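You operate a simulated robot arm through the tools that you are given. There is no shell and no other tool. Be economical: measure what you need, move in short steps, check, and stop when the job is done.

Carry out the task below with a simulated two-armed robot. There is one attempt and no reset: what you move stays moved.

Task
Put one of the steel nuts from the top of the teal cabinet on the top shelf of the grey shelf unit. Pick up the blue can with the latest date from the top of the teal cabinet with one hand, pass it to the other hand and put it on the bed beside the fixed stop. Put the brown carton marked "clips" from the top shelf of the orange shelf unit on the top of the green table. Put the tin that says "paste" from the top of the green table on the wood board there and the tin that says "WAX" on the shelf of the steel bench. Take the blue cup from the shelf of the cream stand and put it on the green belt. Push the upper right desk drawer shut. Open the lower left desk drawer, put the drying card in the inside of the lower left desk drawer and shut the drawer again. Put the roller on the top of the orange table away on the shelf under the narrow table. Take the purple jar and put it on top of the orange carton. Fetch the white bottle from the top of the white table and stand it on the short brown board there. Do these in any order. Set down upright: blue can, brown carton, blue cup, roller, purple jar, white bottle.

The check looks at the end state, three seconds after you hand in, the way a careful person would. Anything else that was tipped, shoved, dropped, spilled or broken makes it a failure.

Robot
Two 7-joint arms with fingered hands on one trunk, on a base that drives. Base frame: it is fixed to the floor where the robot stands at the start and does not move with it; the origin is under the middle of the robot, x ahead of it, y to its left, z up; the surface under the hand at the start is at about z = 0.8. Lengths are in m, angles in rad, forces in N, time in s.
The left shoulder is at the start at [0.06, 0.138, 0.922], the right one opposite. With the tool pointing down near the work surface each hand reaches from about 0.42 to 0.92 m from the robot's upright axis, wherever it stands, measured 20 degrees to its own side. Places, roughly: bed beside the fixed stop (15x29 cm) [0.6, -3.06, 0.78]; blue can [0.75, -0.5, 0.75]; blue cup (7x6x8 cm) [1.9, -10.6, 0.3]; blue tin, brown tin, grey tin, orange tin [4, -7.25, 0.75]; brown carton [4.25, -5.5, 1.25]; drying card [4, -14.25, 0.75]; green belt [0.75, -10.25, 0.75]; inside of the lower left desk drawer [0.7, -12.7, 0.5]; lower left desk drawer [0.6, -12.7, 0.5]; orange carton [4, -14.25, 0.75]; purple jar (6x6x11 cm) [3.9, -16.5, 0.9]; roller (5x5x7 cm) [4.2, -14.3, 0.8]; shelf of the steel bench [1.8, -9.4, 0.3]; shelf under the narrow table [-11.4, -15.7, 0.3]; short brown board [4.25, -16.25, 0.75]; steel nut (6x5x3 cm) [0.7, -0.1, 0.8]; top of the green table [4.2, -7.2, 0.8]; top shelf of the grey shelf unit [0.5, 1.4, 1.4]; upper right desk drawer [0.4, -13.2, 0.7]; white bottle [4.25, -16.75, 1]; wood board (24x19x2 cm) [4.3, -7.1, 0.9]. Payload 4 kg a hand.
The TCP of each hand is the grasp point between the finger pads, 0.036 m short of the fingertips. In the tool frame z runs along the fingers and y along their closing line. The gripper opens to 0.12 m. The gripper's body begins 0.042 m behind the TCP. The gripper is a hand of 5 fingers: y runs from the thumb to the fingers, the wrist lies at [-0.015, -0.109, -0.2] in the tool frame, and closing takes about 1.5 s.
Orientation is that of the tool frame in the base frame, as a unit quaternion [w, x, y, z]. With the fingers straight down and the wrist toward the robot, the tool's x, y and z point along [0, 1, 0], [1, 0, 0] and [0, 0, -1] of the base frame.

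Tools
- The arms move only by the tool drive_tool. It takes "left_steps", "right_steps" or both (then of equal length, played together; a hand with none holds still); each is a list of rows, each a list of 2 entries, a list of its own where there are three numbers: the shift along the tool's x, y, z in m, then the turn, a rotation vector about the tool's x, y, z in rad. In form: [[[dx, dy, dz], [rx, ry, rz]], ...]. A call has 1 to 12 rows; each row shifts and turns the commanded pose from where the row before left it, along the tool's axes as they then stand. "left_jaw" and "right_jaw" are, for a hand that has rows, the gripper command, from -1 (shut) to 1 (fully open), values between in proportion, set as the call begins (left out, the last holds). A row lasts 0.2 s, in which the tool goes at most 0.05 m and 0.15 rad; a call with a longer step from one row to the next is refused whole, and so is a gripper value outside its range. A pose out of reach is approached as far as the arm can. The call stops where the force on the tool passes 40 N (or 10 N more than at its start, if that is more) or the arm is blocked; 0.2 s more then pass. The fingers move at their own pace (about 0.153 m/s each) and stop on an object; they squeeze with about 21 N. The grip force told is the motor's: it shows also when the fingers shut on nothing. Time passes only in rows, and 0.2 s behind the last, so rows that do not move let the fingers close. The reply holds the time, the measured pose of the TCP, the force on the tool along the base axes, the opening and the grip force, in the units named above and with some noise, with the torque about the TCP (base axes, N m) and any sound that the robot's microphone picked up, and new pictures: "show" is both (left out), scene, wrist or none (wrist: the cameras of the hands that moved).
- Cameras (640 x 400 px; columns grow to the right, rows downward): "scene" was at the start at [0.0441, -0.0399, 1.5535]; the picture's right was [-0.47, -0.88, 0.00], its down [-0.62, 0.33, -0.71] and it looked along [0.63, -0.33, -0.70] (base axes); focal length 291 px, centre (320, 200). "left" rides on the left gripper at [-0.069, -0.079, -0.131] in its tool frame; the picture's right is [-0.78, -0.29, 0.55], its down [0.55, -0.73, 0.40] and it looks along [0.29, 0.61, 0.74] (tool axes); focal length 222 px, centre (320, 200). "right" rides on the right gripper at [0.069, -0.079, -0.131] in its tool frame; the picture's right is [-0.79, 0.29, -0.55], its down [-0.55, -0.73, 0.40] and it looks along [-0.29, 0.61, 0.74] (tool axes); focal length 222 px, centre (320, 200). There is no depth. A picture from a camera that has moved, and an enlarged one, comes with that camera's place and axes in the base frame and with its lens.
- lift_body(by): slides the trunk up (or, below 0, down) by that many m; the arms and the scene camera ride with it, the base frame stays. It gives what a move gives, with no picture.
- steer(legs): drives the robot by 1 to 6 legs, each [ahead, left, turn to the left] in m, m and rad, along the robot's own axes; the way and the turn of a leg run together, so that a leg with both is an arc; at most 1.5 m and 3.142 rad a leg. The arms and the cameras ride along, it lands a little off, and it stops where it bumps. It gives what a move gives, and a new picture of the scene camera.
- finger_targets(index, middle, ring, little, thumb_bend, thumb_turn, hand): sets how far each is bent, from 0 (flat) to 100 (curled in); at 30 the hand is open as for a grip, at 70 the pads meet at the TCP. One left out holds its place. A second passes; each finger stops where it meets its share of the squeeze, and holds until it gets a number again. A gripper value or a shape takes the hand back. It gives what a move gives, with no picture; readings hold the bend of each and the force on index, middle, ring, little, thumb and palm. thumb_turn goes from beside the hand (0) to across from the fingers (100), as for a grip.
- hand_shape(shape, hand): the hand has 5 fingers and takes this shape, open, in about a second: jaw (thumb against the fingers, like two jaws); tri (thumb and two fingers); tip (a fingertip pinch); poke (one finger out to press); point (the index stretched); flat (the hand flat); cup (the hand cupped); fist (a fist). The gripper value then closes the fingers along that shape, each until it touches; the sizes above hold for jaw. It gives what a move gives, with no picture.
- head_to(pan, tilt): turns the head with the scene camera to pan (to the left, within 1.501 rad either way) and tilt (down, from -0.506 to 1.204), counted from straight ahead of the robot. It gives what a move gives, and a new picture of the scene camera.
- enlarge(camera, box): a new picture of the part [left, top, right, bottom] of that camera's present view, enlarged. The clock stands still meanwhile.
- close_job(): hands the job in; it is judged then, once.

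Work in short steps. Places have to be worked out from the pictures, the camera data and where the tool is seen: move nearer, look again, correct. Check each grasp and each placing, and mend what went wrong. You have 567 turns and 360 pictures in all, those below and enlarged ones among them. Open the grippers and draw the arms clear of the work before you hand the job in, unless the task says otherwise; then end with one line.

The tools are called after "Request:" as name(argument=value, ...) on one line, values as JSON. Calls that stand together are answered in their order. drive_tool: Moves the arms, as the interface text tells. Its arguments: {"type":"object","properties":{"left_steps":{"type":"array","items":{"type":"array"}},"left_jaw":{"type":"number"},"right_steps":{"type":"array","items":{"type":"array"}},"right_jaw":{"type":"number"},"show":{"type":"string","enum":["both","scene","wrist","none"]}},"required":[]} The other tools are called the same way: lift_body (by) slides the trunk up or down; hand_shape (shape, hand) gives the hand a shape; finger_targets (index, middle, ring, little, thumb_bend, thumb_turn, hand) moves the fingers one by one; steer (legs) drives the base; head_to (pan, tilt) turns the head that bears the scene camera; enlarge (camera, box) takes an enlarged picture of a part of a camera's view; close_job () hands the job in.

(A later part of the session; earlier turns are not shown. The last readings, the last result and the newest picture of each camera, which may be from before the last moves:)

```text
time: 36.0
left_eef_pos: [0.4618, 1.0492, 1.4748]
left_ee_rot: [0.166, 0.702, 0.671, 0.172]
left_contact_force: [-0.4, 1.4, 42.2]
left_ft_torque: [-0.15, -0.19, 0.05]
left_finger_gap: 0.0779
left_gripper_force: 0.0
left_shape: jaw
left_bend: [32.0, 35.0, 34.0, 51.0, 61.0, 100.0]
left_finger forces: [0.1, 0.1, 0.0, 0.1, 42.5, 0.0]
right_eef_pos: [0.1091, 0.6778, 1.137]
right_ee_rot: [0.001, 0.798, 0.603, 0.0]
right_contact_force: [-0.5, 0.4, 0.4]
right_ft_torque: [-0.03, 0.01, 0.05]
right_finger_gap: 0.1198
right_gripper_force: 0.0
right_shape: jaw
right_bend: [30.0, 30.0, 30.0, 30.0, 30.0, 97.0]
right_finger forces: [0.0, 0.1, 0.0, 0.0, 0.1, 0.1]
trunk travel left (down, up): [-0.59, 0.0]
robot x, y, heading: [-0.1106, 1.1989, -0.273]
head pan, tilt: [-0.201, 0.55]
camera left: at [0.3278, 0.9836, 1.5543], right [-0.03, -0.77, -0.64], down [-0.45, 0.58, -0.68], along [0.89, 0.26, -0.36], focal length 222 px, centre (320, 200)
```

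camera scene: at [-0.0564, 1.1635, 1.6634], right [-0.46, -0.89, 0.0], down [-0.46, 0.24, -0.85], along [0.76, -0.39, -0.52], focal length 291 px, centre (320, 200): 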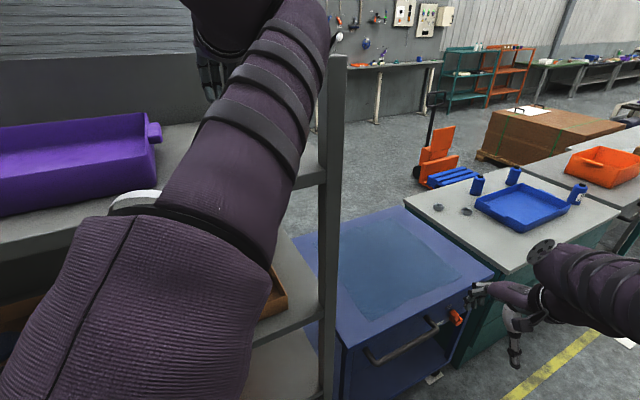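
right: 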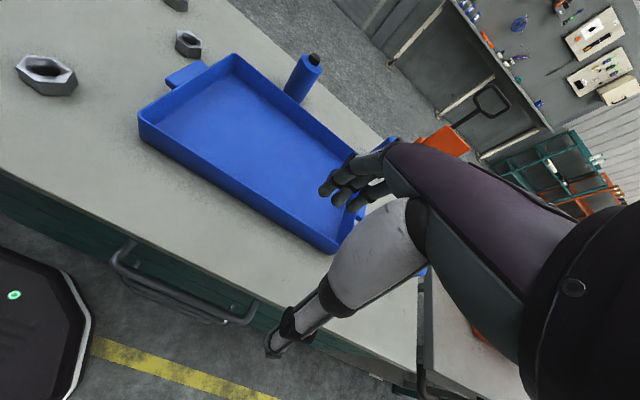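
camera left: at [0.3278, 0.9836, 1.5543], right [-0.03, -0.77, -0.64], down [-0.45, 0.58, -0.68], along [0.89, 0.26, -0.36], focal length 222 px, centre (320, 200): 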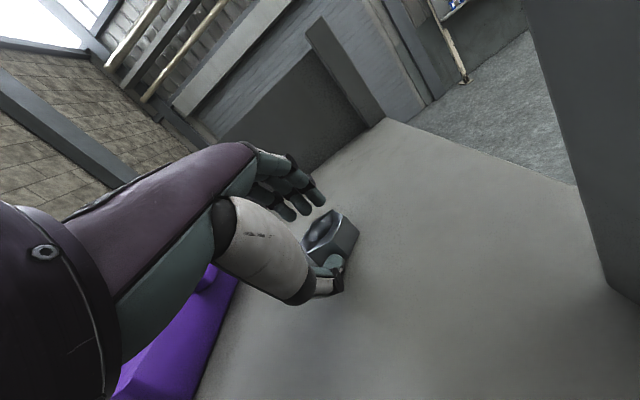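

Thumb is pressing on the shelf under the nut's near edge. I withdraw along the finger axis gently.

Request:
drive_tool(left_steps=[[[0, 0, -0.01], [0, 0, 0]], [[0, 0, -0.015], [0, 0, 0]], [[0, 0, -0.02], [0, 0, 0]], [[0, 0, -0.03], [0, 0, 0]], [[0, 0.01, -0.04], [0, 0, 0]]], left_jaw=1, show="wrist")

```text
time: 37.2
left_eef_pos: [0.4239, 1.0475, 1.5775]
left_ee_rot: [0.16, 0.702, 0.673, 0.169]
left_contact_force: [-0.6, 0.0, 0.4]
left_ft_torque: [0.03, -0.01, 0.02]
left_finger_gap: 0.1196
left_gripper_force: 0.0
left_shape: jaw
left_bend: [30.0, 30.0, 30.0, 30.0, 30.0, 97.0]
left_finger forces: [0.0, 0.0, 0.1, 0.1, 0.0, 0.0]
right_eef_pos: [0.1113, 0.6785, 1.1356]
right_ee_rot: [0.0, 0.797, 0.603, 0.0]
right_contact_force: [-0.4, 0.4, 0.6]
right_ft_torque: [0.03, -0.01, 0.0]
right_finger_gap: 0.1198
right_gripper_force: 0.1
right_shape: jaw
right_bend: [30.0, 30.0, 30.0, 30.0, 30.0, 97.0]
right_finger forces: [0.0, 0.0, 0.1, 0.0, 0.1, 0.0]
trunk travel left (down, up): [-0.59, 0.0]
robot x, y, heading: [-0.1098, 1.1955, -0.275]
head pan, tilt: [-0.201, 0.55]
camera left: at [0.2911, 0.9813, 1.6571], right [-0.04, -0.77, -0.64], down [-0.46, 0.58, -0.67], along [0.89, 0.26, -0.37], focal length 222 px, centre (320, 200)
```

left: 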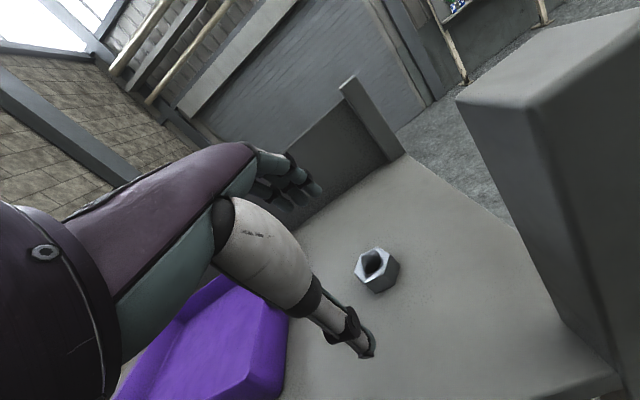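

The nut lies flat on the top shelf. I zoom on the cans from here, then back out.

Request:
enlarge(camera="scene", box=[455, 155, 605, 250])

Request:
steer(legs=[[-0.5, 0, 0], [0, 0, 0.277]])

```text
4.21 times, centred on (530, 202) of scene
camera zoom: at [-0.0558, 1.1618, 1.6632], right [-0.46, -0.89, 0.0], down [-0.46, 0.24, -0.85], along [0.76, -0.39, -0.52], focal length 1225 px, centre (-564, 190)
```

zoom: 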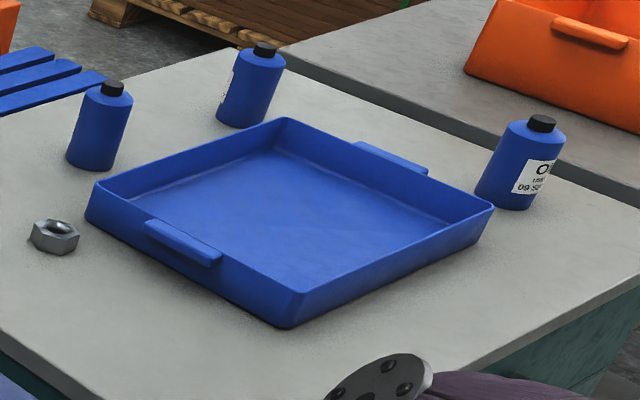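

```text
time: 41.0
left_eef_pos: [-0.0401, 1.3377, 1.5799]
left_ee_rot: [0.134, 0.6, 0.766, 0.191]
left_contact_force: [0.0, 0.5, -0.5]
left_ft_torque: [0.01, 0.01, -0.02]
left_finger_gap: 0.1198
left_gripper_force: 0.0
left_shape: jaw
left_bend: [30.0, 30.0, 30.0, 30.0, 30.0, 97.0]
left_finger forces: [0.0, 0.0, 0.0, 0.0, 0.0, 0.0]
right_eef_pos: [-0.2361, 0.8946, 1.1361]
right_ee_rot: [0.0, 0.705, 0.709, -0.001]
right_contact_force: [-0.2, 1.2, -0.5]
right_ft_torque: [0.01, 0.0, 0.02]
right_finger_gap: 0.1196
right_gripper_force: 0.1
right_shape: jaw
right_bend: [30.0, 30.0, 30.0, 30.0, 30.0, 97.0]
right_finger forces: [0.0, 0.0, 0.0, 0.0, 0.0, 0.0]
trunk travel left (down, up): [-0.59, 0.0]
robot x, y, heading: [-0.5965, 1.3281, 0.001]
head pan, tilt: [-0.201, 0.55]
camera scene: at [-0.5316, 1.3133, 1.6633], right [-0.19, -0.98, 0.0], down [-0.51, 0.1, -0.85], along [0.84, -0.16, -0.52], focal length 291 px, centre (320, 200)
```

scene: 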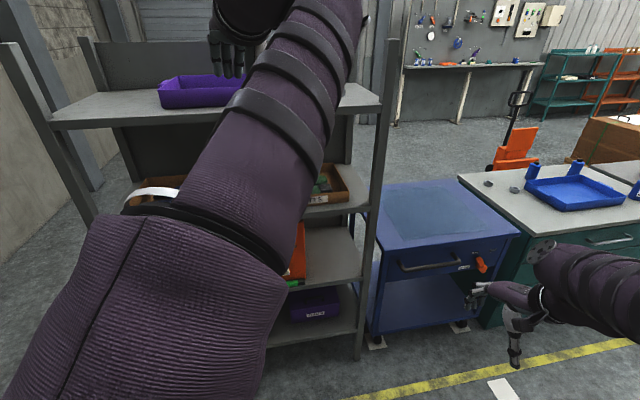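

Third can's label reads "09 SEP…". I lower the left arm and drive around the shelf to the cabinet's back side to read the other two.

Request:
drive_tool(left_steps=[[[0, -0.02, 0.035], [0.08, 0, 0]], [[0, -0.02, 0.035], [0.08, 0, 0]], [[0, -0.02, 0.04], [0.08, 0, 0]], [[0, -0.02, 0.04], [0.08, 0, 0]], [[0, -0.015, 0.045], [0.08, 0, 0]], [[0, -0.01, 0.045], [0.06, 0, 0]], [[0, 0, 0.045], [0, 0, 0]], [[0, 0, 0.045], [0, 0, 0]], [[0, 0, 0.045], [0, 0, 0]], [[0, 0, 0.045], [0, 0, 0]]], show="none")

Request:
steer(legs=[[0, 1.2, 0], [1.3, 0, 0], [1.2, 0, 0], [0, 0, -1.9]])

```text
time: 43.2
left_eef_pos: [-0.0779, 1.338, 1.1333]
left_ee_rot: [-0.006, 0.615, 0.788, 0.012]
left_contact_force: [-0.6, 0.5, -0.9]
left_ft_torque: [0.01, 0.0, 0.0]
left_finger_gap: 0.1196
left_gripper_force: 0.0
left_shape: jaw
left_bend: [30.0, 30.0, 30.0, 30.0, 30.0, 97.0]
left_finger forces: [0.1, 0.1, 0.1, 0.0, 0.1, 0.0]
right_eef_pos: [-0.2356, 0.8938, 1.1366]
right_ee_rot: [0.001, 0.704, 0.71, 0.0]
right_contact_force: [-0.4, -0.6, 0.5]
right_ft_torque: [0.02, 0.03, 0.03]
right_finger_gap: 0.1196
right_gripper_force: 0.1
right_shape: jaw
right_bend: [30.0, 30.0, 30.0, 30.0, 30.0, 97.0]
right_finger forces: [0.0, 0.1, 0.1, 0.0, 0.0, 0.1]
trunk travel left (down, up): [-0.59, 0.0]
robot x, y, heading: [-0.5923, 1.3301, 0.006]
head pan, tilt: [-0.201, 0.55]
```

```text
time: 65.8
left_eef_pos: [1.7188, 2.088, 1.1345]
left_ee_rot: [0.006, 0.998, -0.055, 0.012]
left_contact_force: [0.2, 0.5, -0.1]
left_ft_torque: [-0.01, -0.02, 0.04]
left_finger_gap: 0.1195
left_gripper_force: 0.1
left_shape: jaw
left_bend: [30.0, 30.0, 30.0, 30.0, 30.0, 97.0]
left_finger forces: [0.0, 0.0, 0.1, 0.0, 0.0, 0.0]
right_eef_pos: [1.3588, 2.3914, 1.1366]
right_ee_rot: [0.0, 0.985, -0.175, -0.001]
right_contact_force: [-0.9, -0.7, 0.4]
right_ft_torque: [0.02, 0.02, 0.01]
right_finger_gap: 0.1197
right_gripper_force: 0.1
right_shape: jaw
right_bend: [30.0, 30.0, 30.0, 30.0, 30.0, 97.0]
right_finger forces: [0.1, 0.1, 0.0, 0.0, 0.0, 0.0]
trunk travel left (down, up): [-0.59, 0.0]
robot x, y, heading: [1.889, 2.5712, -1.921]
head pan, tilt: [-0.201, 0.55]
camera scene: at [1.8574, 2.522, 1.6633], right [-0.85, 0.52, 0.0], down [0.27, 0.44, -0.85], along [-0.45, -0.73, -0.52], focal length 291 px, centre (320, 200)
```

scene: 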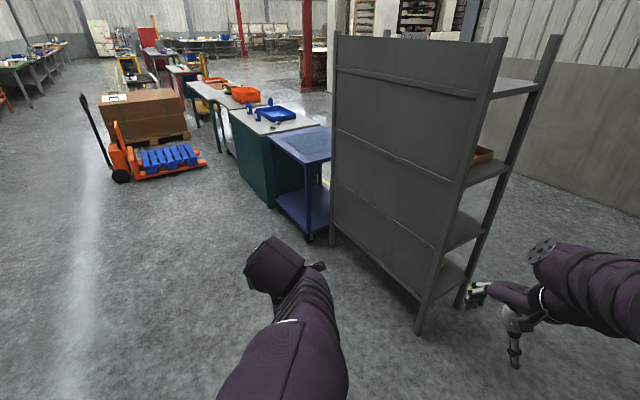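

Path is open. I drive down behind the cabinet and look at the cans.

Request:
steer(legs=[[1.0, 0.28, 0], [0.95, 0.27, 0], [0, 0, -0.7]])

```text
time: 77.8
left_eef_pos: [1.2715, 0.2956, 1.1347]
left_ee_rot: [0.009, 0.917, -0.4, 0.009]
left_contact_force: [0.3, 0.0, -0.7]
left_ft_torque: [0.01, -0.03, -0.01]
left_finger_gap: 0.1199
left_gripper_force: 0.1
left_shape: jaw
left_bend: [30.0, 30.0, 30.0, 30.0, 30.0, 97.0]
left_finger forces: [0.0, 0.1, 0.0, 0.1, 0.1, 0.0]
right_eef_pos: [1.1962, 0.7595, 1.1357]
right_ee_rot: [0.0, 0.863, -0.505, 0.0]
right_contact_force: [-0.1, 0.0, 0.1]
right_ft_torque: [0.03, 0.03, 0.0]
right_finger_gap: 0.1198
right_gripper_force: 0.0
right_shape: jaw
right_bend: [30.0, 30.0, 30.0, 30.0, 30.0, 97.0]
right_finger forces: [0.0, 0.0, 0.1, 0.0, 0.0, 0.1]
trunk travel left (down, up): [-0.59, 0.0]
robot x, y, heading: [1.7182, 0.5496, -2.633]
head pan, tilt: [-0.201, 0.55]
camera scene: at [1.6621, 0.5356, 1.6633], right [-0.31, 0.95, 0.0], down [0.5, 0.16, -0.85], along [-0.81, -0.26, -0.52], focal length 291 px, centre (320, 200)
```

scene: 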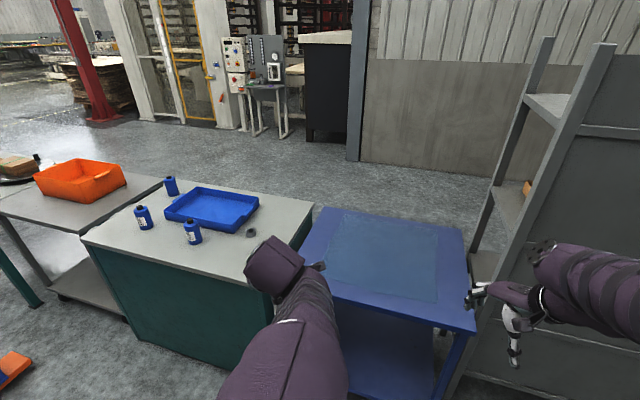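

Labels are visible now on the two near cans. Zoom in.

Request:
enlarge(camera="scene", box=[125, 195, 221, 255])

```text
6.67 times, centred on (173, 225) of scene
camera zoom: at [1.6621, 0.5356, 1.6633], right [-0.31, 0.95, 0.0], down [0.5, 0.16, -0.85], along [-0.81, -0.26, -0.52], focal length 1940 px, centre (1300, 33)
```

zoom: 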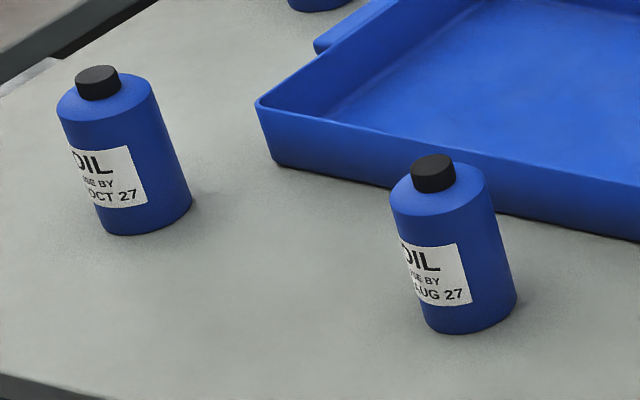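

Can 1 = AUG 27, can 2 = OCT 27; can 3 is "09 SEP" with unseen year, facing the front. I drive back around to the front to read it.

Request:
steer(legs=[[0, 0, 2.633], [0.1, 1.0, 0], [0, 1.0, 0], [-1.3, 0, 0], [-1.3, 0, 0], [0, -1.4, 0]])

Request:
steer(legs=[[0, -1.4, 0]])

Request:
head_to(pan=-0.55, tilt=0.45)

```text
time: 112.9
left_eef_pos: [-0.3327, 1.1966, 1.1345]
left_ee_rot: [-0.006, 0.636, 0.771, 0.011]
left_contact_force: [-0.6, 0.2, -0.8]
left_ft_torque: [0.04, 0.0, -0.01]
left_finger_gap: 0.1198
left_gripper_force: 0.1
left_shape: jaw
left_bend: [30.0, 30.0, 30.0, 30.0, 30.0, 97.0]
left_finger forces: [0.1, 0.1, 0.0, 0.0, 0.0, 0.0]
right_eef_pos: [-0.5173, 0.7627, 1.1368]
right_ee_rot: [0.0, 0.725, 0.689, 0.0]
right_contact_force: [0.0, -1.1, 0.6]
right_ft_torque: [0.02, 0.01, 0.04]
right_finger_gap: 0.1196
right_gripper_force: 0.0
right_shape: jaw
right_bend: [30.0, 30.0, 30.0, 30.0, 30.0, 97.0]
right_finger forces: [0.0, 0.0, 0.0, 0.0, 0.1, 0.0]
trunk travel left (down, up): [-0.59, 0.0]
robot x, y, heading: [-0.8487, 1.219, -0.049]
head pan, tilt: [-0.201, 0.55]
camera scene: at [-0.7877, 1.197, 1.6633], right [-0.25, -0.97, 0.0], down [-0.51, 0.13, -0.85], along [0.83, -0.21, -0.52], focal length 291 px, centre (320, 200)
```

scene: 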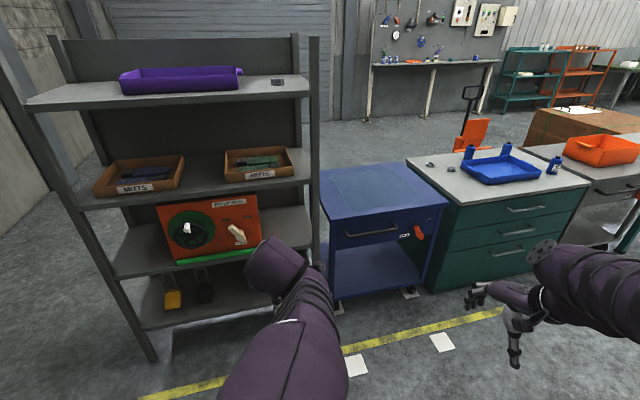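

```text
time: 119.8
left_eef_pos: [-0.4018, -0.1734, 1.1346]
left_ee_rot: [-0.005, 0.636, 0.771, 0.012]
left_contact_force: [0.3, -0.2, -0.4]
left_ft_torque: [0.02, -0.03, -0.01]
left_finger_gap: 0.1199
left_gripper_force: 0.1
left_shape: jaw
left_bend: [30.0, 30.0, 30.0, 30.0, 30.0, 97.0]
left_finger forces: [0.0, 0.0, 0.0, 0.1, 0.1, 0.0]
right_eef_pos: [-0.5865, -0.6085, 1.135]
right_ee_rot: [0.0, 0.725, 0.689, 0.0]
right_contact_force: [0.9, -0.4, -0.1]
right_ft_torque: [0.02, 0.01, 0.02]
right_finger_gap: 0.1195
right_gripper_force: 0.1
right_shape: jaw
right_bend: [30.0, 30.0, 30.0, 30.0, 30.0, 97.0]
right_finger forces: [0.0, 0.0, 0.0, 0.0, 0.0, 0.0]
trunk travel left (down, up): [-0.59, 0.0]
robot x, y, heading: [-0.9166, -0.1547, -0.049]
head pan, tilt: [-0.201, 0.55]
camera scene: at [-0.8564, -0.1749, 1.6633], right [-0.25, -0.97, 0.0], down [-0.51, 0.13, -0.85], along [0.83, -0.21, -0.52], focal length 291 px, centre (320, 200)
```

scene: 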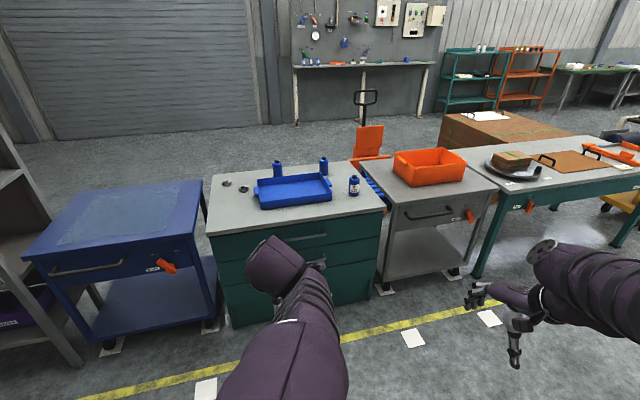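

```text
time: 120.6
left_eef_pos: [-0.4007, -0.1743, 1.1368]
left_ee_rot: [-0.006, 0.637, 0.771, 0.012]
left_contact_force: [0.3, 0.3, 0.7]
left_ft_torque: [-0.02, 0.01, -0.03]
left_finger_gap: 0.1193
left_gripper_force: 0.0
left_shape: jaw
left_bend: [30.0, 30.0, 30.0, 30.0, 30.0, 97.0]
left_finger forces: [0.0, 0.0, 0.1, 0.0, 0.0, 0.0]
right_eef_pos: [-0.5853, -0.6079, 1.1367]
right_ee_rot: [0.0, 0.725, 0.689, 0.001]
right_contact_force: [-0.3, -0.5, -0.1]
right_ft_torque: [0.02, 0.0, 0.02]
right_finger_gap: 0.1196
right_gripper_force: 0.2
right_shape: jaw
right_bend: [30.0, 30.0, 30.0, 30.0, 30.0, 97.0]
right_finger forces: [0.0, 0.0, 0.1, 0.0, 0.0, 0.1]
trunk travel left (down, up): [-0.59, 0.0]
robot x, y, heading: [-0.9158, -0.1524, -0.052]
head pan, tilt: [-0.55, 0.45]
camera scene: at [-0.8674, -0.2041, 1.6724], right [-0.56, -0.83, 0.0], down [-0.36, 0.25, -0.9], along [0.74, -0.51, -0.44], focal length 291 px, centre (320, 200)
```

scene: 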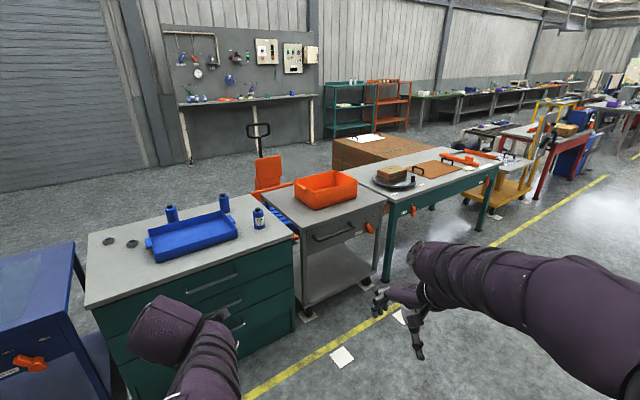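

Request:
enlarge(camera="scene", box=[210, 185, 290, 235])

```text
8.00 times, centred on (250, 210) of scene
camera zoom: at [-0.8674, -0.2041, 1.6724], right [-0.56, -0.83, 0.0], down [-0.36, 0.25, -0.9], along [0.74, -0.51, -0.44], focal length 2328 px, centre (880, 120)
```

zoom: 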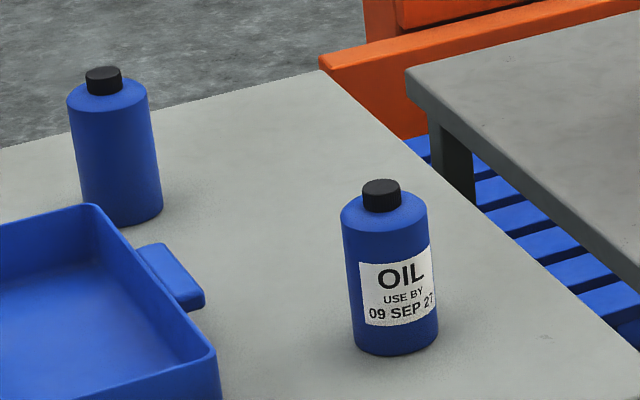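

Can 3 is 09 SEP 27, so the OCT 27 can (right-far, about (0.83,-0.63)) is the latest. I drive up to it to pick with the right hand.

Request:
lift_body(by=-0.09)

Request:
steer(legs=[[0, 0, 0.05], [0.7, -0.2, 0], [0.27, 0, 0]])

Request:
head_to(pan=-0.3, tilt=0.7)

```text
time: 121.8
left_eef_pos: [-0.4018, -0.174, 1.0451]
left_ee_rot: [-0.006, 0.637, 0.77, 0.011]
left_contact_force: [0.8, -0.2, 0.8]
left_ft_torque: [0.0, 0.0, 0.01]
left_finger_gap: 0.1199
left_gripper_force: 0.1
left_shape: jaw
left_bend: [30.0, 30.0, 30.0, 30.0, 30.0, 97.0]
left_finger forces: [0.0, 0.0, 0.0, 0.0, 0.0, 0.0]
right_eef_pos: [-0.5861, -0.6084, 1.0471]
right_ee_rot: [-0.001, 0.725, 0.689, 0.001]
right_contact_force: [-0.4, -0.2, 0.0]
right_ft_torque: [-0.01, 0.03, -0.02]
right_finger_gap: 0.1195
right_gripper_force: 0.1
right_shape: jaw
right_bend: [30.0, 30.0, 30.0, 30.0, 30.0, 97.0]
right_finger forces: [0.0, 0.0, 0.0, 0.0, 0.1, 0.0]
trunk travel left (down, up): [-0.5, 0.09]
robot x, y, heading: [-0.9173, -0.1495, -0.046]
head pan, tilt: [-0.55, 0.45]
```

```text
time: 127.9
left_eef_pos: [0.5664, -0.3467, 1.0446]
left_ee_rot: [-0.006, 0.617, 0.787, 0.011]
left_contact_force: [-0.9, -0.1, -0.1]
left_ft_torque: [0.01, 0.01, 0.0]
left_finger_gap: 0.1199
left_gripper_force: 0.1
left_shape: jaw
left_bend: [30.0, 30.0, 30.0, 30.0, 30.0, 97.0]
left_finger forces: [0.0, 0.1, 0.0, 0.0, 0.0, 0.1]
right_eef_pos: [0.4043, -0.7903, 1.0471]
right_ee_rot: [0.0, 0.708, 0.706, 0.0]
right_contact_force: [-0.6, 0.6, 0.4]
right_ft_torque: [0.02, -0.05, 0.01]
right_finger_gap: 0.1196
right_gripper_force: 0.0
right_shape: jaw
right_bend: [30.0, 30.0, 30.0, 30.0, 30.0, 97.0]
right_finger forces: [0.0, 0.0, 0.1, 0.1, 0.0, 0.1]
trunk travel left (down, up): [-0.5, 0.09]
robot x, y, heading: [0.0519, -0.3481, -0.004]
head pan, tilt: [-0.55, 0.45]
stopped in leg 3: the robot was blocked; the commanded pose is now the measured one
camera scene: at [0.1014, -0.3997, 1.5824], right [-0.52, -0.85, 0.0], down [-0.37, 0.23, -0.9], along [0.77, -0.47, -0.43], focal length 291 px, centre (320, 200)
```

scene: 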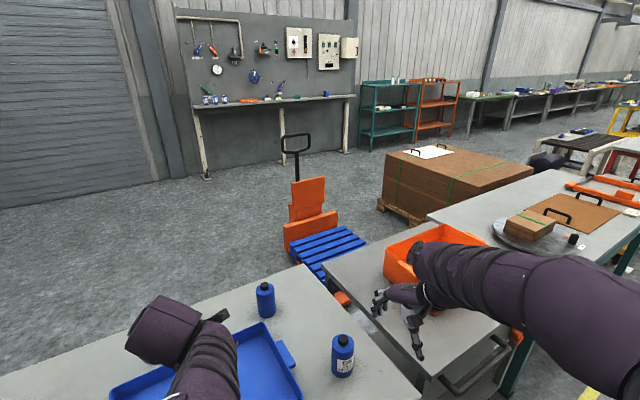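

```text
time: 128.7
left_eef_pos: [0.5659, -0.3468, 1.0449]
left_ee_rot: [-0.006, 0.617, 0.787, 0.011]
left_contact_force: [1.2, 0.3, 0.9]
left_ft_torque: [0.01, 0.02, -0.02]
left_finger_gap: 0.1197
left_gripper_force: 0.0
left_shape: jaw
left_bend: [30.0, 30.0, 30.0, 30.0, 30.0, 97.0]
left_finger forces: [0.0, 0.0, 0.0, 0.0, 0.0, 0.0]
right_eef_pos: [0.4049, -0.7902, 1.0455]
right_ee_rot: [0.0, 0.708, 0.706, 0.001]
right_contact_force: [0.3, -1.3, 0.5]
right_ft_torque: [-0.02, 0.02, -0.01]
right_finger_gap: 0.1195
right_gripper_force: 0.1
right_shape: jaw
right_bend: [30.0, 30.0, 30.0, 30.0, 30.0, 97.0]
right_finger forces: [0.1, 0.0, 0.1, 0.1, 0.0, 0.0]
trunk travel left (down, up): [-0.5, 0.09]
robot x, y, heading: [0.0508, -0.3514, -0.001]
head pan, tilt: [-0.3, 0.7]
camera scene: at [0.1053, -0.3769, 1.5603], right [-0.3, -0.96, 0.0], down [-0.61, 0.19, -0.77], along [0.73, -0.23, -0.64], focal length 291 px, centre (320, 200)
```

scene: 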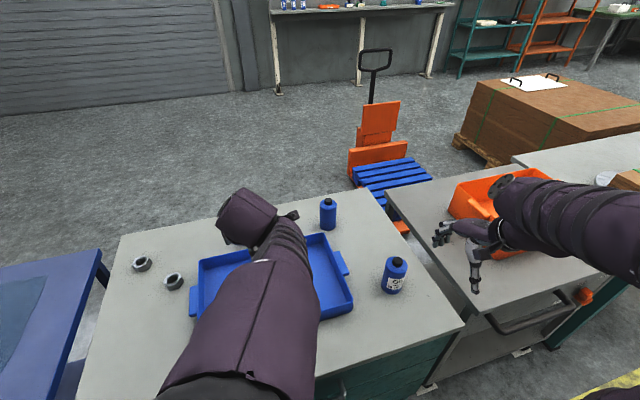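

Base is against the cabinet's front. I back a centimetre later; now move the right hand over the OCT can at about (0.82,-0.63).

Request:
drive_tool(right_steps=[[[0.016, 0.041, -0.001], [0, 0, 0]], [[0.016, 0.041, -0.001], [0, 0, 0]], [[0.016, 0.041, -0.001], [0, 0, 0]], [[0.016, 0.041, -0.001], [0, 0, 0]], [[0.016, 0.041, -0.001], [0, 0, 0]], [[0.016, 0.041, -0.001], [0, 0, 0]], [[0.016, 0.041, -0.001], [0, 0, 0]], [[0.016, 0.041, -0.001], [0, 0, 0]], [[0.016, 0.041, -0.001], [0, 0, 0]]], right_jaw=1, show="both")

```text
time: 130.7
left_eef_pos: [0.5669, -0.3452, 1.0452]
left_ee_rot: [-0.007, 0.617, 0.787, 0.011]
left_contact_force: [-0.2, 0.4, 0.9]
left_ft_torque: [-0.02, 0.01, -0.01]
left_finger_gap: 0.1198
left_gripper_force: 0.0
left_shape: jaw
left_bend: [30.0, 30.0, 30.0, 30.0, 30.0, 97.0]
left_finger forces: [0.0, 0.1, 0.1, 0.1, 0.0, 0.0]
right_eef_pos: [0.7732, -0.6455, 1.0531]
right_ee_rot: [0.0, 0.707, 0.707, 0.0]
right_contact_force: [0.8, -0.1, 0.4]
right_ft_torque: [-0.01, 0.01, -0.01]
right_finger_gap: 0.1196
right_gripper_force: 0.1
right_shape: jaw
right_bend: [30.0, 30.0, 30.0, 30.0, 30.0, 97.0]
right_finger forces: [0.0, 0.0, 0.0, 0.0, 0.0, 0.0]
trunk travel left (down, up): [-0.5, 0.09]
robot x, y, heading: [0.0513, -0.3475, -0.002]
head pan, tilt: [-0.3, 0.7]
camera scene: at [0.1065, -0.3764, 1.5602], right [-0.3, -0.96, 0.0], down [-0.62, 0.19, -0.76], along [0.73, -0.23, -0.64], focal length 291 px, centre (320, 200)
camera right: at [0.6946, -0.5752, 1.1834], right [0.29, -0.79, 0.55], down [-0.74, -0.55, -0.4], along [0.61, -0.29, -0.74], focal length 222 px, centre (320, 200)
```

scene: 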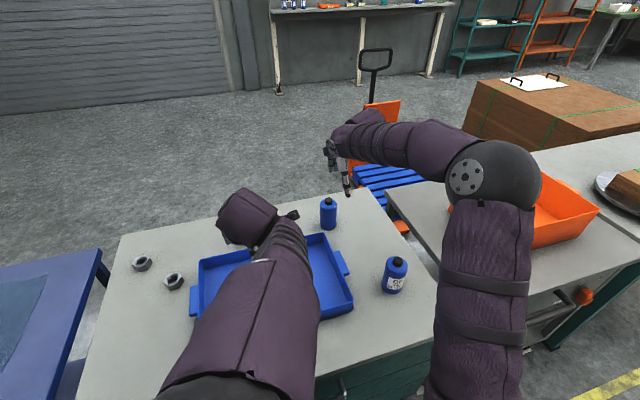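
right: 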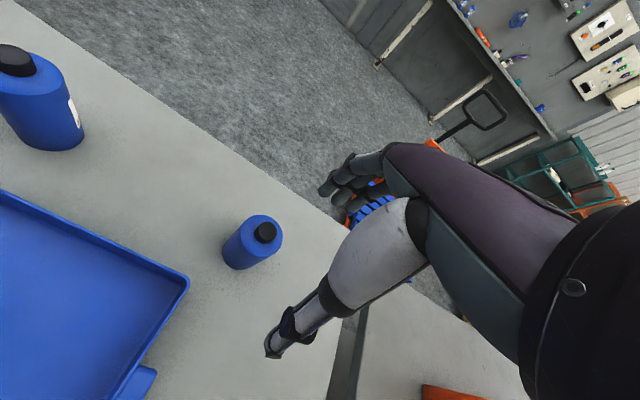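

Can at about (0.81,-0.628). I center the hand and descend partway.

Request:
drive_tool(right_steps=[[[0.0088, 0.0175, 0.0], [0, 0, 0]], [[0.0088, 0.0175, 0.02], [0, 0, 0]], [[0, 0, 0.035], [0, 0, 0]], [[0, 0, 0.02], [0, 0, 0]]], show="both")

Request:
enlarge(camera="scene", box=[270, 120, 430, 220])

```text
time: 131.7
left_eef_pos: [0.5663, -0.3462, 1.0454]
left_ee_rot: [-0.006, 0.617, 0.787, 0.011]
left_contact_force: [0.4, -0.8, 0.4]
left_ft_torque: [0.0, -0.02, 0.0]
left_finger_gap: 0.1197
left_gripper_force: 0.1
left_shape: jaw
left_bend: [30.0, 30.0, 30.0, 30.0, 30.0, 97.0]
left_finger forces: [0.1, 0.0, 0.0, 0.0, 0.1, 0.0]
right_eef_pos: [0.8091, -0.6283, 0.9802]
right_ee_rot: [-0.001, 0.707, 0.707, 0.0]
right_contact_force: [-0.4, -0.1, 0.4]
right_ft_torque: [0.01, -0.01, -0.01]
right_finger_gap: 0.1197
right_gripper_force: 0.1
right_shape: jaw
right_bend: [30.0, 30.0, 30.0, 30.0, 30.0, 97.0]
right_finger forces: [0.1, 0.0, 0.1, 0.0, 0.0, 0.0]
trunk travel left (down, up): [-0.5, 0.09]
robot x, y, heading: [0.055, -0.3489, -0.0]
head pan, tilt: [-0.3, 0.7]
camera scene: at [0.1058, -0.3768, 1.5602], right [-0.3, -0.96, 0.0], down [-0.62, 0.19, -0.76], along [0.73, -0.23, -0.64], focal length 291 px, centre (320, 200)
camera right: at [0.7308, -0.558, 1.1107], right [0.29, -0.79, 0.55], down [-0.73, -0.55, -0.4], along [0.61, -0.29, -0.74], focal length 222 px, centre (320, 200)
```

scene: 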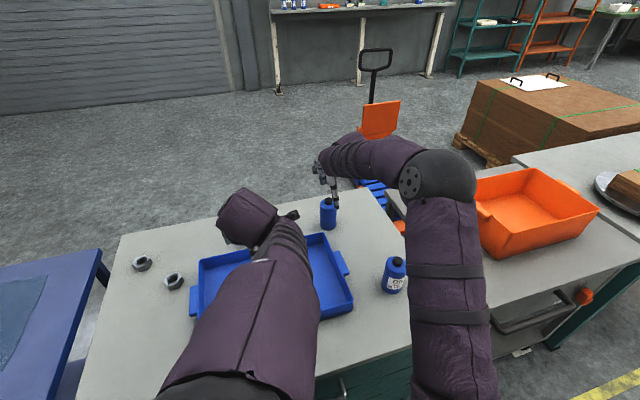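
right: 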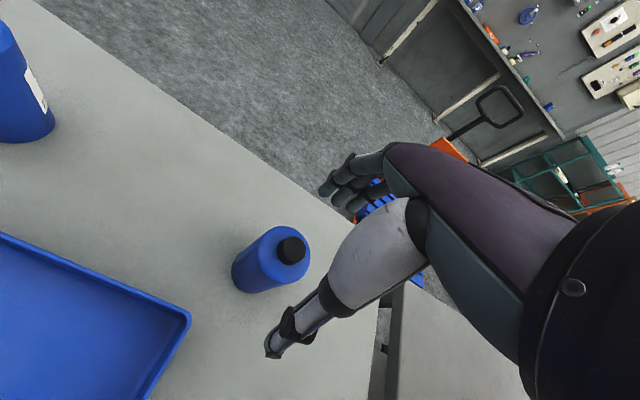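

```text
4.00 times, centred on (350, 170) of scene
camera zoom: at [0.1058, -0.3768, 1.5602], right [-0.3, -0.96, 0.0], down [-0.62, 0.19, -0.76], along [0.73, -0.23, -0.64], focal length 1164 px, centre (200, 320)
```

zoom: 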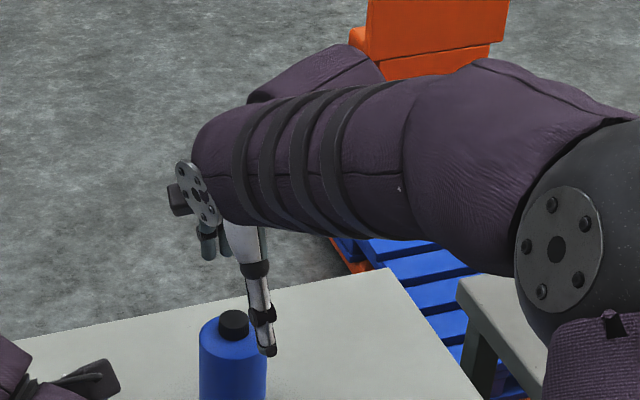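

Alignment is good (cap at (0.812,-0.62), top z≈0.934). Lower to z≈0.918 and close on the upper body.

Request:
drive_tool(right_steps=[[[0.004, 0.002, 0.03], [0, 0, 0]], [[0, 0, 0.033], [0, 0, 0]], [[0, 0, 0], [0, 0, 0]]], show="none")

Request:
drive_tool(right_steps=[[[0, 0, 0], [0, 0, 0]], [[0, 0, 0], [0, 0, 0]], [[0, 0, 0], [0, 0, 0]], [[0, 0, 0], [0, 0, 0]], [[0, 0, 0], [0, 0, 0]], [[0, 0, 0], [0, 0, 0]], [[0, 0, 0], [0, 0, 0]]], right_jaw=-1, show="wrist")

```text
time: 132.4
left_eef_pos: [0.567, -0.3461, 1.045]
left_ee_rot: [-0.005, 0.617, 0.787, 0.012]
left_contact_force: [0.8, 0.1, 0.6]
left_ft_torque: [-0.01, -0.02, 0.04]
left_finger_gap: 0.1197
left_gripper_force: 0.0
left_shape: jaw
left_bend: [30.0, 30.0, 30.0, 30.0, 30.0, 97.0]
left_finger forces: [0.0, 0.0, 0.1, 0.1, 0.1, 0.0]
right_eef_pos: [0.8113, -0.6233, 0.9163]
right_ee_rot: [-0.001, 0.707, 0.707, 0.002]
right_contact_force: [0.0, 0.4, 0.0]
right_ft_torque: [-0.02, -0.01, -0.01]
right_finger_gap: 0.1199
right_gripper_force: 0.0
right_shape: jaw
right_bend: [30.0, 30.0, 30.0, 30.0, 30.0, 97.0]
right_finger forces: [0.0, 0.1, 0.1, 0.0, 0.1, 0.0]
trunk travel left (down, up): [-0.5, 0.09]
robot x, y, heading: [0.0545, -0.3514, -0.003]
head pan, tilt: [-0.3, 0.7]
```

```text
time: 134.1
left_eef_pos: [0.5665, -0.346, 1.0454]
left_ee_rot: [-0.005, 0.618, 0.786, 0.011]
left_contact_force: [0.3, -0.7, 0.4]
left_ft_torque: [0.02, -0.01, 0.02]
left_finger_gap: 0.1196
left_gripper_force: 0.1
left_shape: jaw
left_bend: [30.0, 30.0, 30.0, 30.0, 30.0, 97.0]
left_finger forces: [0.0, 0.1, 0.0, 0.0, 0.1, 0.0]
right_eef_pos: [0.8117, -0.6235, 0.916]
right_ee_rot: [-0.001, 0.707, 0.707, 0.0]
right_contact_force: [-1.4, 0.3, 0.0]
right_ft_torque: [-0.01, 0.04, 0.04]
right_finger_gap: 0.0528
right_gripper_force: 21.0
right_shape: jaw
right_bend: [39.0, 42.0, 45.0, 69.0, 68.0, 100.0]
right_finger forces: [9.6, 6.1, 1.3, 0.0, 18.1, 0.0]
trunk travel left (down, up): [-0.5, 0.09]
robot x, y, heading: [0.0504, -0.3518, 0.003]
head pan, tilt: [-0.3, 0.7]
camera right: at [0.7326, -0.553, 1.0463], right [0.29, -0.79, 0.55], down [-0.74, -0.55, -0.4], along [0.61, -0.29, -0.74], focal length 222 px, centre (320, 200)
```

right: 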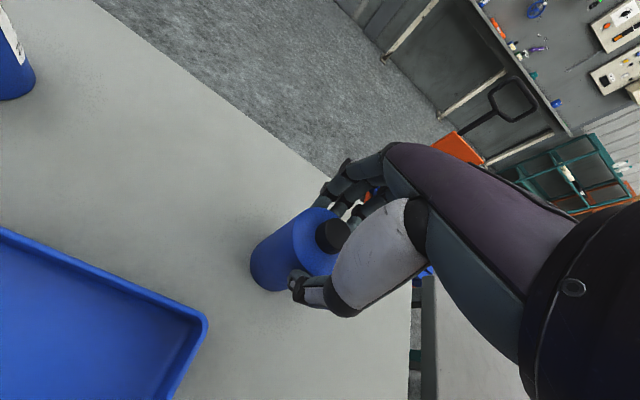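

Gripped around the shoulder of the can. Lift straight up 15 cm.

Request:
drive_tool(right_steps=[[[0, 0, -0.03], [0, 0, 0]], [[0, 0, -0.04], [0, 0, 0]], [[0, 0, -0.04], [0, 0, 0]], [[0, 0, -0.04], [0, 0, 0]], [[0, 0, -0.03], [0, 0, 0]]], show="both")

```text
time: 135.2
left_eef_pos: [0.5675, -0.3463, 1.0447]
left_ee_rot: [-0.006, 0.617, 0.787, 0.011]
left_contact_force: [0.4, -0.4, 0.2]
left_ft_torque: [-0.02, -0.02, -0.01]
left_finger_gap: 0.1197
left_gripper_force: 0.0
left_shape: jaw
left_bend: [30.0, 30.0, 30.0, 30.0, 30.0, 97.0]
left_finger forces: [0.0, 0.0, 0.0, 0.0, 0.0, 0.0]
right_eef_pos: [0.8098, -0.6258, 1.0971]
right_ee_rot: [-0.001, 0.708, 0.707, 0.0]
right_contact_force: [0.4, -0.2, -2.4]
right_ft_torque: [0.0, 0.04, -0.02]
right_finger_gap: 0.0527
right_gripper_force: 21.1
right_shape: jaw
right_bend: [39.0, 42.0, 45.0, 69.0, 68.0, 100.0]
right_finger forces: [9.8, 6.5, 1.5, 0.0, 17.9, 0.1]
trunk travel left (down, up): [-0.5, 0.09]
robot x, y, heading: [0.0518, -0.3496, -0.001]
head pan, tilt: [-0.3, 0.7]
camera scene: at [0.1055, -0.3766, 1.5602], right [-0.3, -0.96, 0.0], down [-0.62, 0.19, -0.76], along [0.73, -0.23, -0.64], focal length 291 px, centre (320, 200)
camera right: at [0.7305, -0.5545, 1.2276], right [0.29, -0.79, 0.55], down [-0.73, -0.55, -0.4], along [0.61, -0.29, -0.74], focal length 222 px, centre (320, 200)
```

scene: 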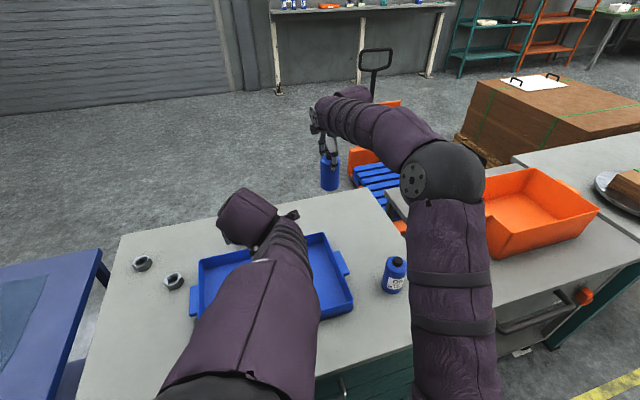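
right: 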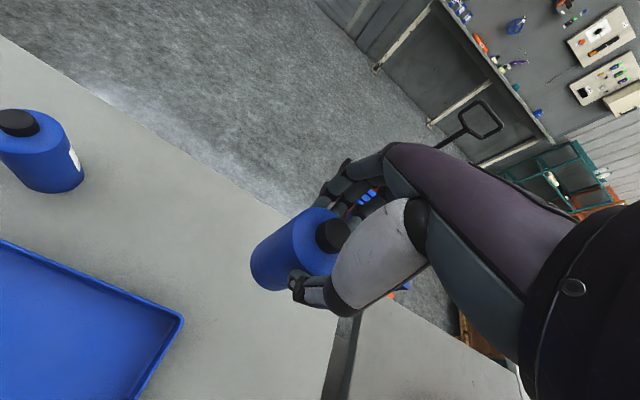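

Can is securely up. I back away from the cabinet for the handover and bring the can nearer.

Request:
steer(legs=[[-0.7, 0, 0]])

Request:
drive_tool(right_steps=[[[0.01, -0.03, -0.004], [0, 0, 0]], [[0.01, -0.03, -0.004], [0, 0, 0]], [[0.01, -0.03, -0.004], [0, 0, 0]], [[0.01, -0.03, -0.004], [0, 0, 0]], [[0.01, -0.03, -0.004], [0, 0, 0]], [[0.01, -0.03, -0.004], [0, 0, 0]], [[0.01, -0.03, -0.004], [0, 0, 0]], [[0, 0, 0], [0, 0, 0]], [[0, 0, 0], [0, 0, 0]], [[0, 0, 0], [0, 0, 0]], [[0, 0, 0], [0, 0, 0]]], left_steps=[[[0.03, 0, 0], [0, -0.14, 0]], [[0.02, 0, 0], [0, -0.14, 0]], [[0.02, 0, 0], [0, -0.14, 0]], [[0, 0, 0], [0, -0.14, 0]], [[0, 0, 0], [0, -0.14, 0]], [[0, 0, 0], [0, -0.14, 0]], [[0, 0, 0], [0, -0.14, 0]], [[0, 0, 0], [0, -0.14, 0]], [[0, 0, 0], [0, -0.15, 0]], [[0, 0, 0], [0, -0.15, 0]], [[0, 0, 0], [0, -0.15, 0]]], left_jaw=1, show="both")

```text
time: 139.1
left_eef_pos: [-0.1387, -0.3429, 1.0451]
left_ee_rot: [-0.006, 0.608, 0.794, 0.012]
left_contact_force: [0.5, -0.3, 0.5]
left_ft_torque: [0.0, -0.01, 0.03]
left_finger_gap: 0.1197
left_gripper_force: 0.0
left_shape: jaw
left_bend: [30.0, 30.0, 30.0, 30.0, 30.0, 97.0]
left_finger forces: [0.0, 0.0, 0.0, 0.1, 0.0, 0.1]
right_eef_pos: [0.1083, -0.6156, 1.0985]
right_ee_rot: [-0.001, 0.699, 0.715, 0.0]
right_contact_force: [-0.5, -0.8, -3.1]
right_ft_torque: [0.03, 0.01, -0.03]
right_finger_gap: 0.0526
right_gripper_force: 20.6
right_shape: jaw
right_bend: [39.0, 42.0, 45.0, 69.0, 68.0, 100.0]
right_finger forces: [9.8, 6.5, 1.4, 0.0, 17.9, 0.0]
trunk travel left (down, up): [-0.5, 0.09]
robot x, y, heading: [-0.6568, -0.3586, 0.02]
head pan, tilt: [-0.3, 0.7]
camera scene: at [-0.6004, -0.3838, 1.5602], right [-0.27, -0.96, 0.0], down [-0.62, 0.18, -0.77], along [0.74, -0.21, -0.64], focal length 291 px, centre (320, 200)
```

scene: 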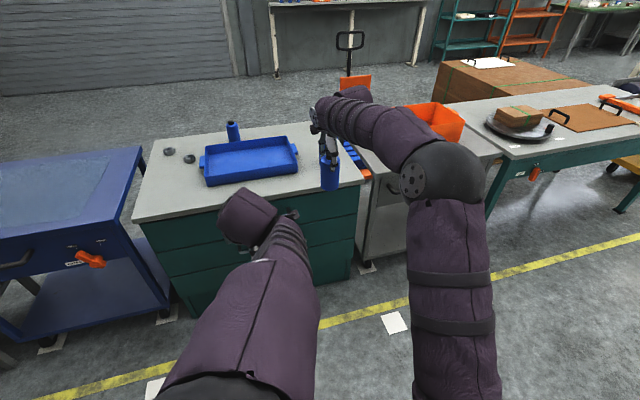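

```text
time: 141.7
left_eef_pos: [-0.2432, -0.4505, 1.0835]
left_ee_rot: [0.445, 0.619, 0.468, -0.447]
left_contact_force: [0.2, 0.2, 0.2]
left_ft_torque: [-0.02, 0.02, 0.02]
left_finger_gap: 0.1198
left_gripper_force: 0.0
left_shape: jaw
left_bend: [30.0, 30.0, 30.0, 30.0, 30.0, 97.0]
left_finger forces: [0.0, 0.0, 0.1, 0.1, 0.1, 0.1]
left hand out of reach, approached as far as the arm can: row 7, 8, 9
right_eef_pos: [-0.1026, -0.551, 1.1252]
right_ee_rot: [-0.001, 0.699, 0.715, 0.0]
right_contact_force: [-0.7, -0.4, -3.0]
right_ft_torque: [0.0, 0.03, -0.02]
right_finger_gap: 0.0527
right_gripper_force: 21.4
right_shape: jaw
right_bend: [39.0, 42.0, 45.0, 69.0, 68.0, 100.0]
right_finger forces: [9.8, 6.6, 1.6, 0.0, 17.8, 0.0]
trunk travel left (down, up): [-0.5, 0.09]
robot x, y, heading: [-0.6551, -0.3553, 0.021]
head pan, tilt: [-0.3, 0.7]
stopped in row 11 (left hand): the arm was blocked; the commanded pose is now the measured one
camera scene: at [-0.6003, -0.3835, 1.5602], right [-0.27, -0.96, 0.0], down [-0.62, 0.18, -0.76], along [0.74, -0.21, -0.64], focal length 291 px, centre (320, 200)
camera right: at [-0.1832, -0.4817, 1.2562], right [0.31, -0.78, 0.55], down [-0.72, -0.57, -0.4], along [0.62, -0.27, -0.74], focal length 222 px, centre (320, 200)
camera left: at [-0.314, -0.322, 1.1666], right [-0.49, -0.63, 0.61], down [-0.68, -0.16, -0.71], along [0.54, -0.76, -0.35], focal length 222 px, centre (320, 200)
```

scene: 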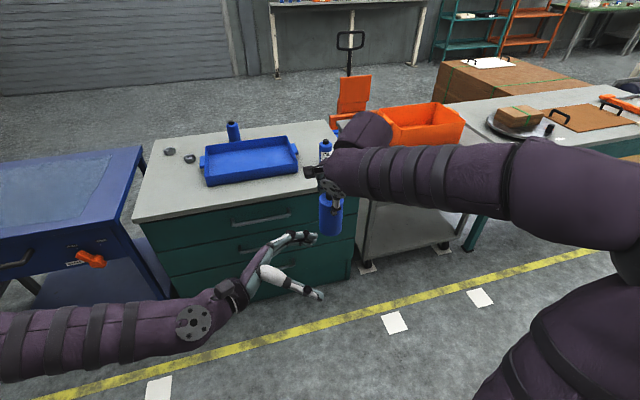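
right: 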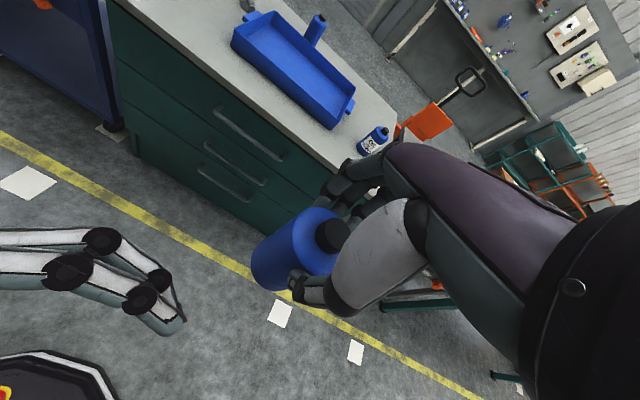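
left: 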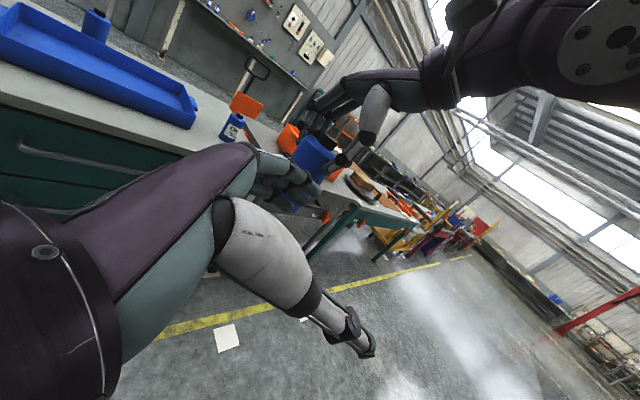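

Left hand is now pointing toward the can. Can axis (-0.103,-0.551), bottom z≈1.009. I slide the left hand forward to a standoff beside the can.

Request:
drive_tool(left_steps=[[[0.008, 0.0372, -0.0065], [0, 0, 0]], [[0.008, 0.0372, -0.0065], [0, 0, 0]], [[0.008, 0.0372, -0.0065], [0, 0, 0]], [[0.008, 0.0372, -0.0065], [0, 0, 0]]], show="both")

```text
time: 142.7
left_eef_pos: [-0.0863, -0.4423, 1.0775]
left_ee_rot: [0.445, 0.619, 0.468, -0.447]
left_contact_force: [-0.1, 0.0, -0.4]
left_ft_torque: [-0.02, -0.04, -0.03]
left_finger_gap: 0.1198
left_gripper_force: 0.1
left_shape: jaw
left_bend: [30.0, 30.0, 30.0, 30.0, 30.0, 97.0]
left_finger forces: [0.0, 0.1, 0.0, 0.1, 0.0, 0.0]
right_eef_pos: [-0.1018, -0.5506, 1.1259]
right_ee_rot: [-0.002, 0.699, 0.715, -0.001]
right_contact_force: [-0.1, -0.1, -3.3]
right_ft_torque: [0.02, 0.08, 0.01]
right_finger_gap: 0.0526
right_gripper_force: 21.0
right_shape: jaw
right_bend: [39.0, 42.0, 45.0, 69.0, 68.0, 100.0]
right_finger forces: [9.9, 6.5, 1.6, 0.0, 17.7, 0.1]
trunk travel left (down, up): [-0.5, 0.09]
robot x, y, heading: [-0.6521, -0.3552, 0.02]
head pan, tilt: [-0.3, 0.7]
camera scene: at [-0.5992, -0.3836, 1.5601], right [-0.27, -0.96, 0.0], down [-0.62, 0.18, -0.76], along [0.74, -0.21, -0.64], focal length 291 px, centre (320, 200)
camera left: at [-0.1572, -0.3146, 1.1606], right [-0.49, -0.62, 0.61], down [-0.68, -0.16, -0.71], along [0.54, -0.76, -0.35], focal length 222 px, centre (320, 200)
```

scene: 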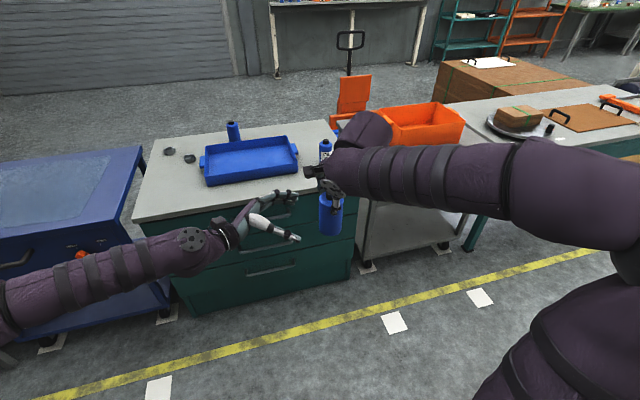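
left: 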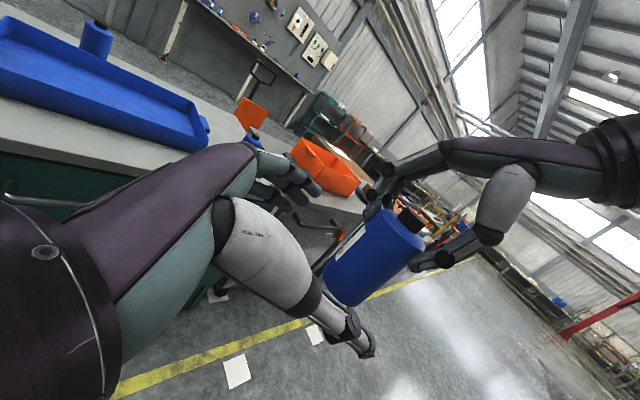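

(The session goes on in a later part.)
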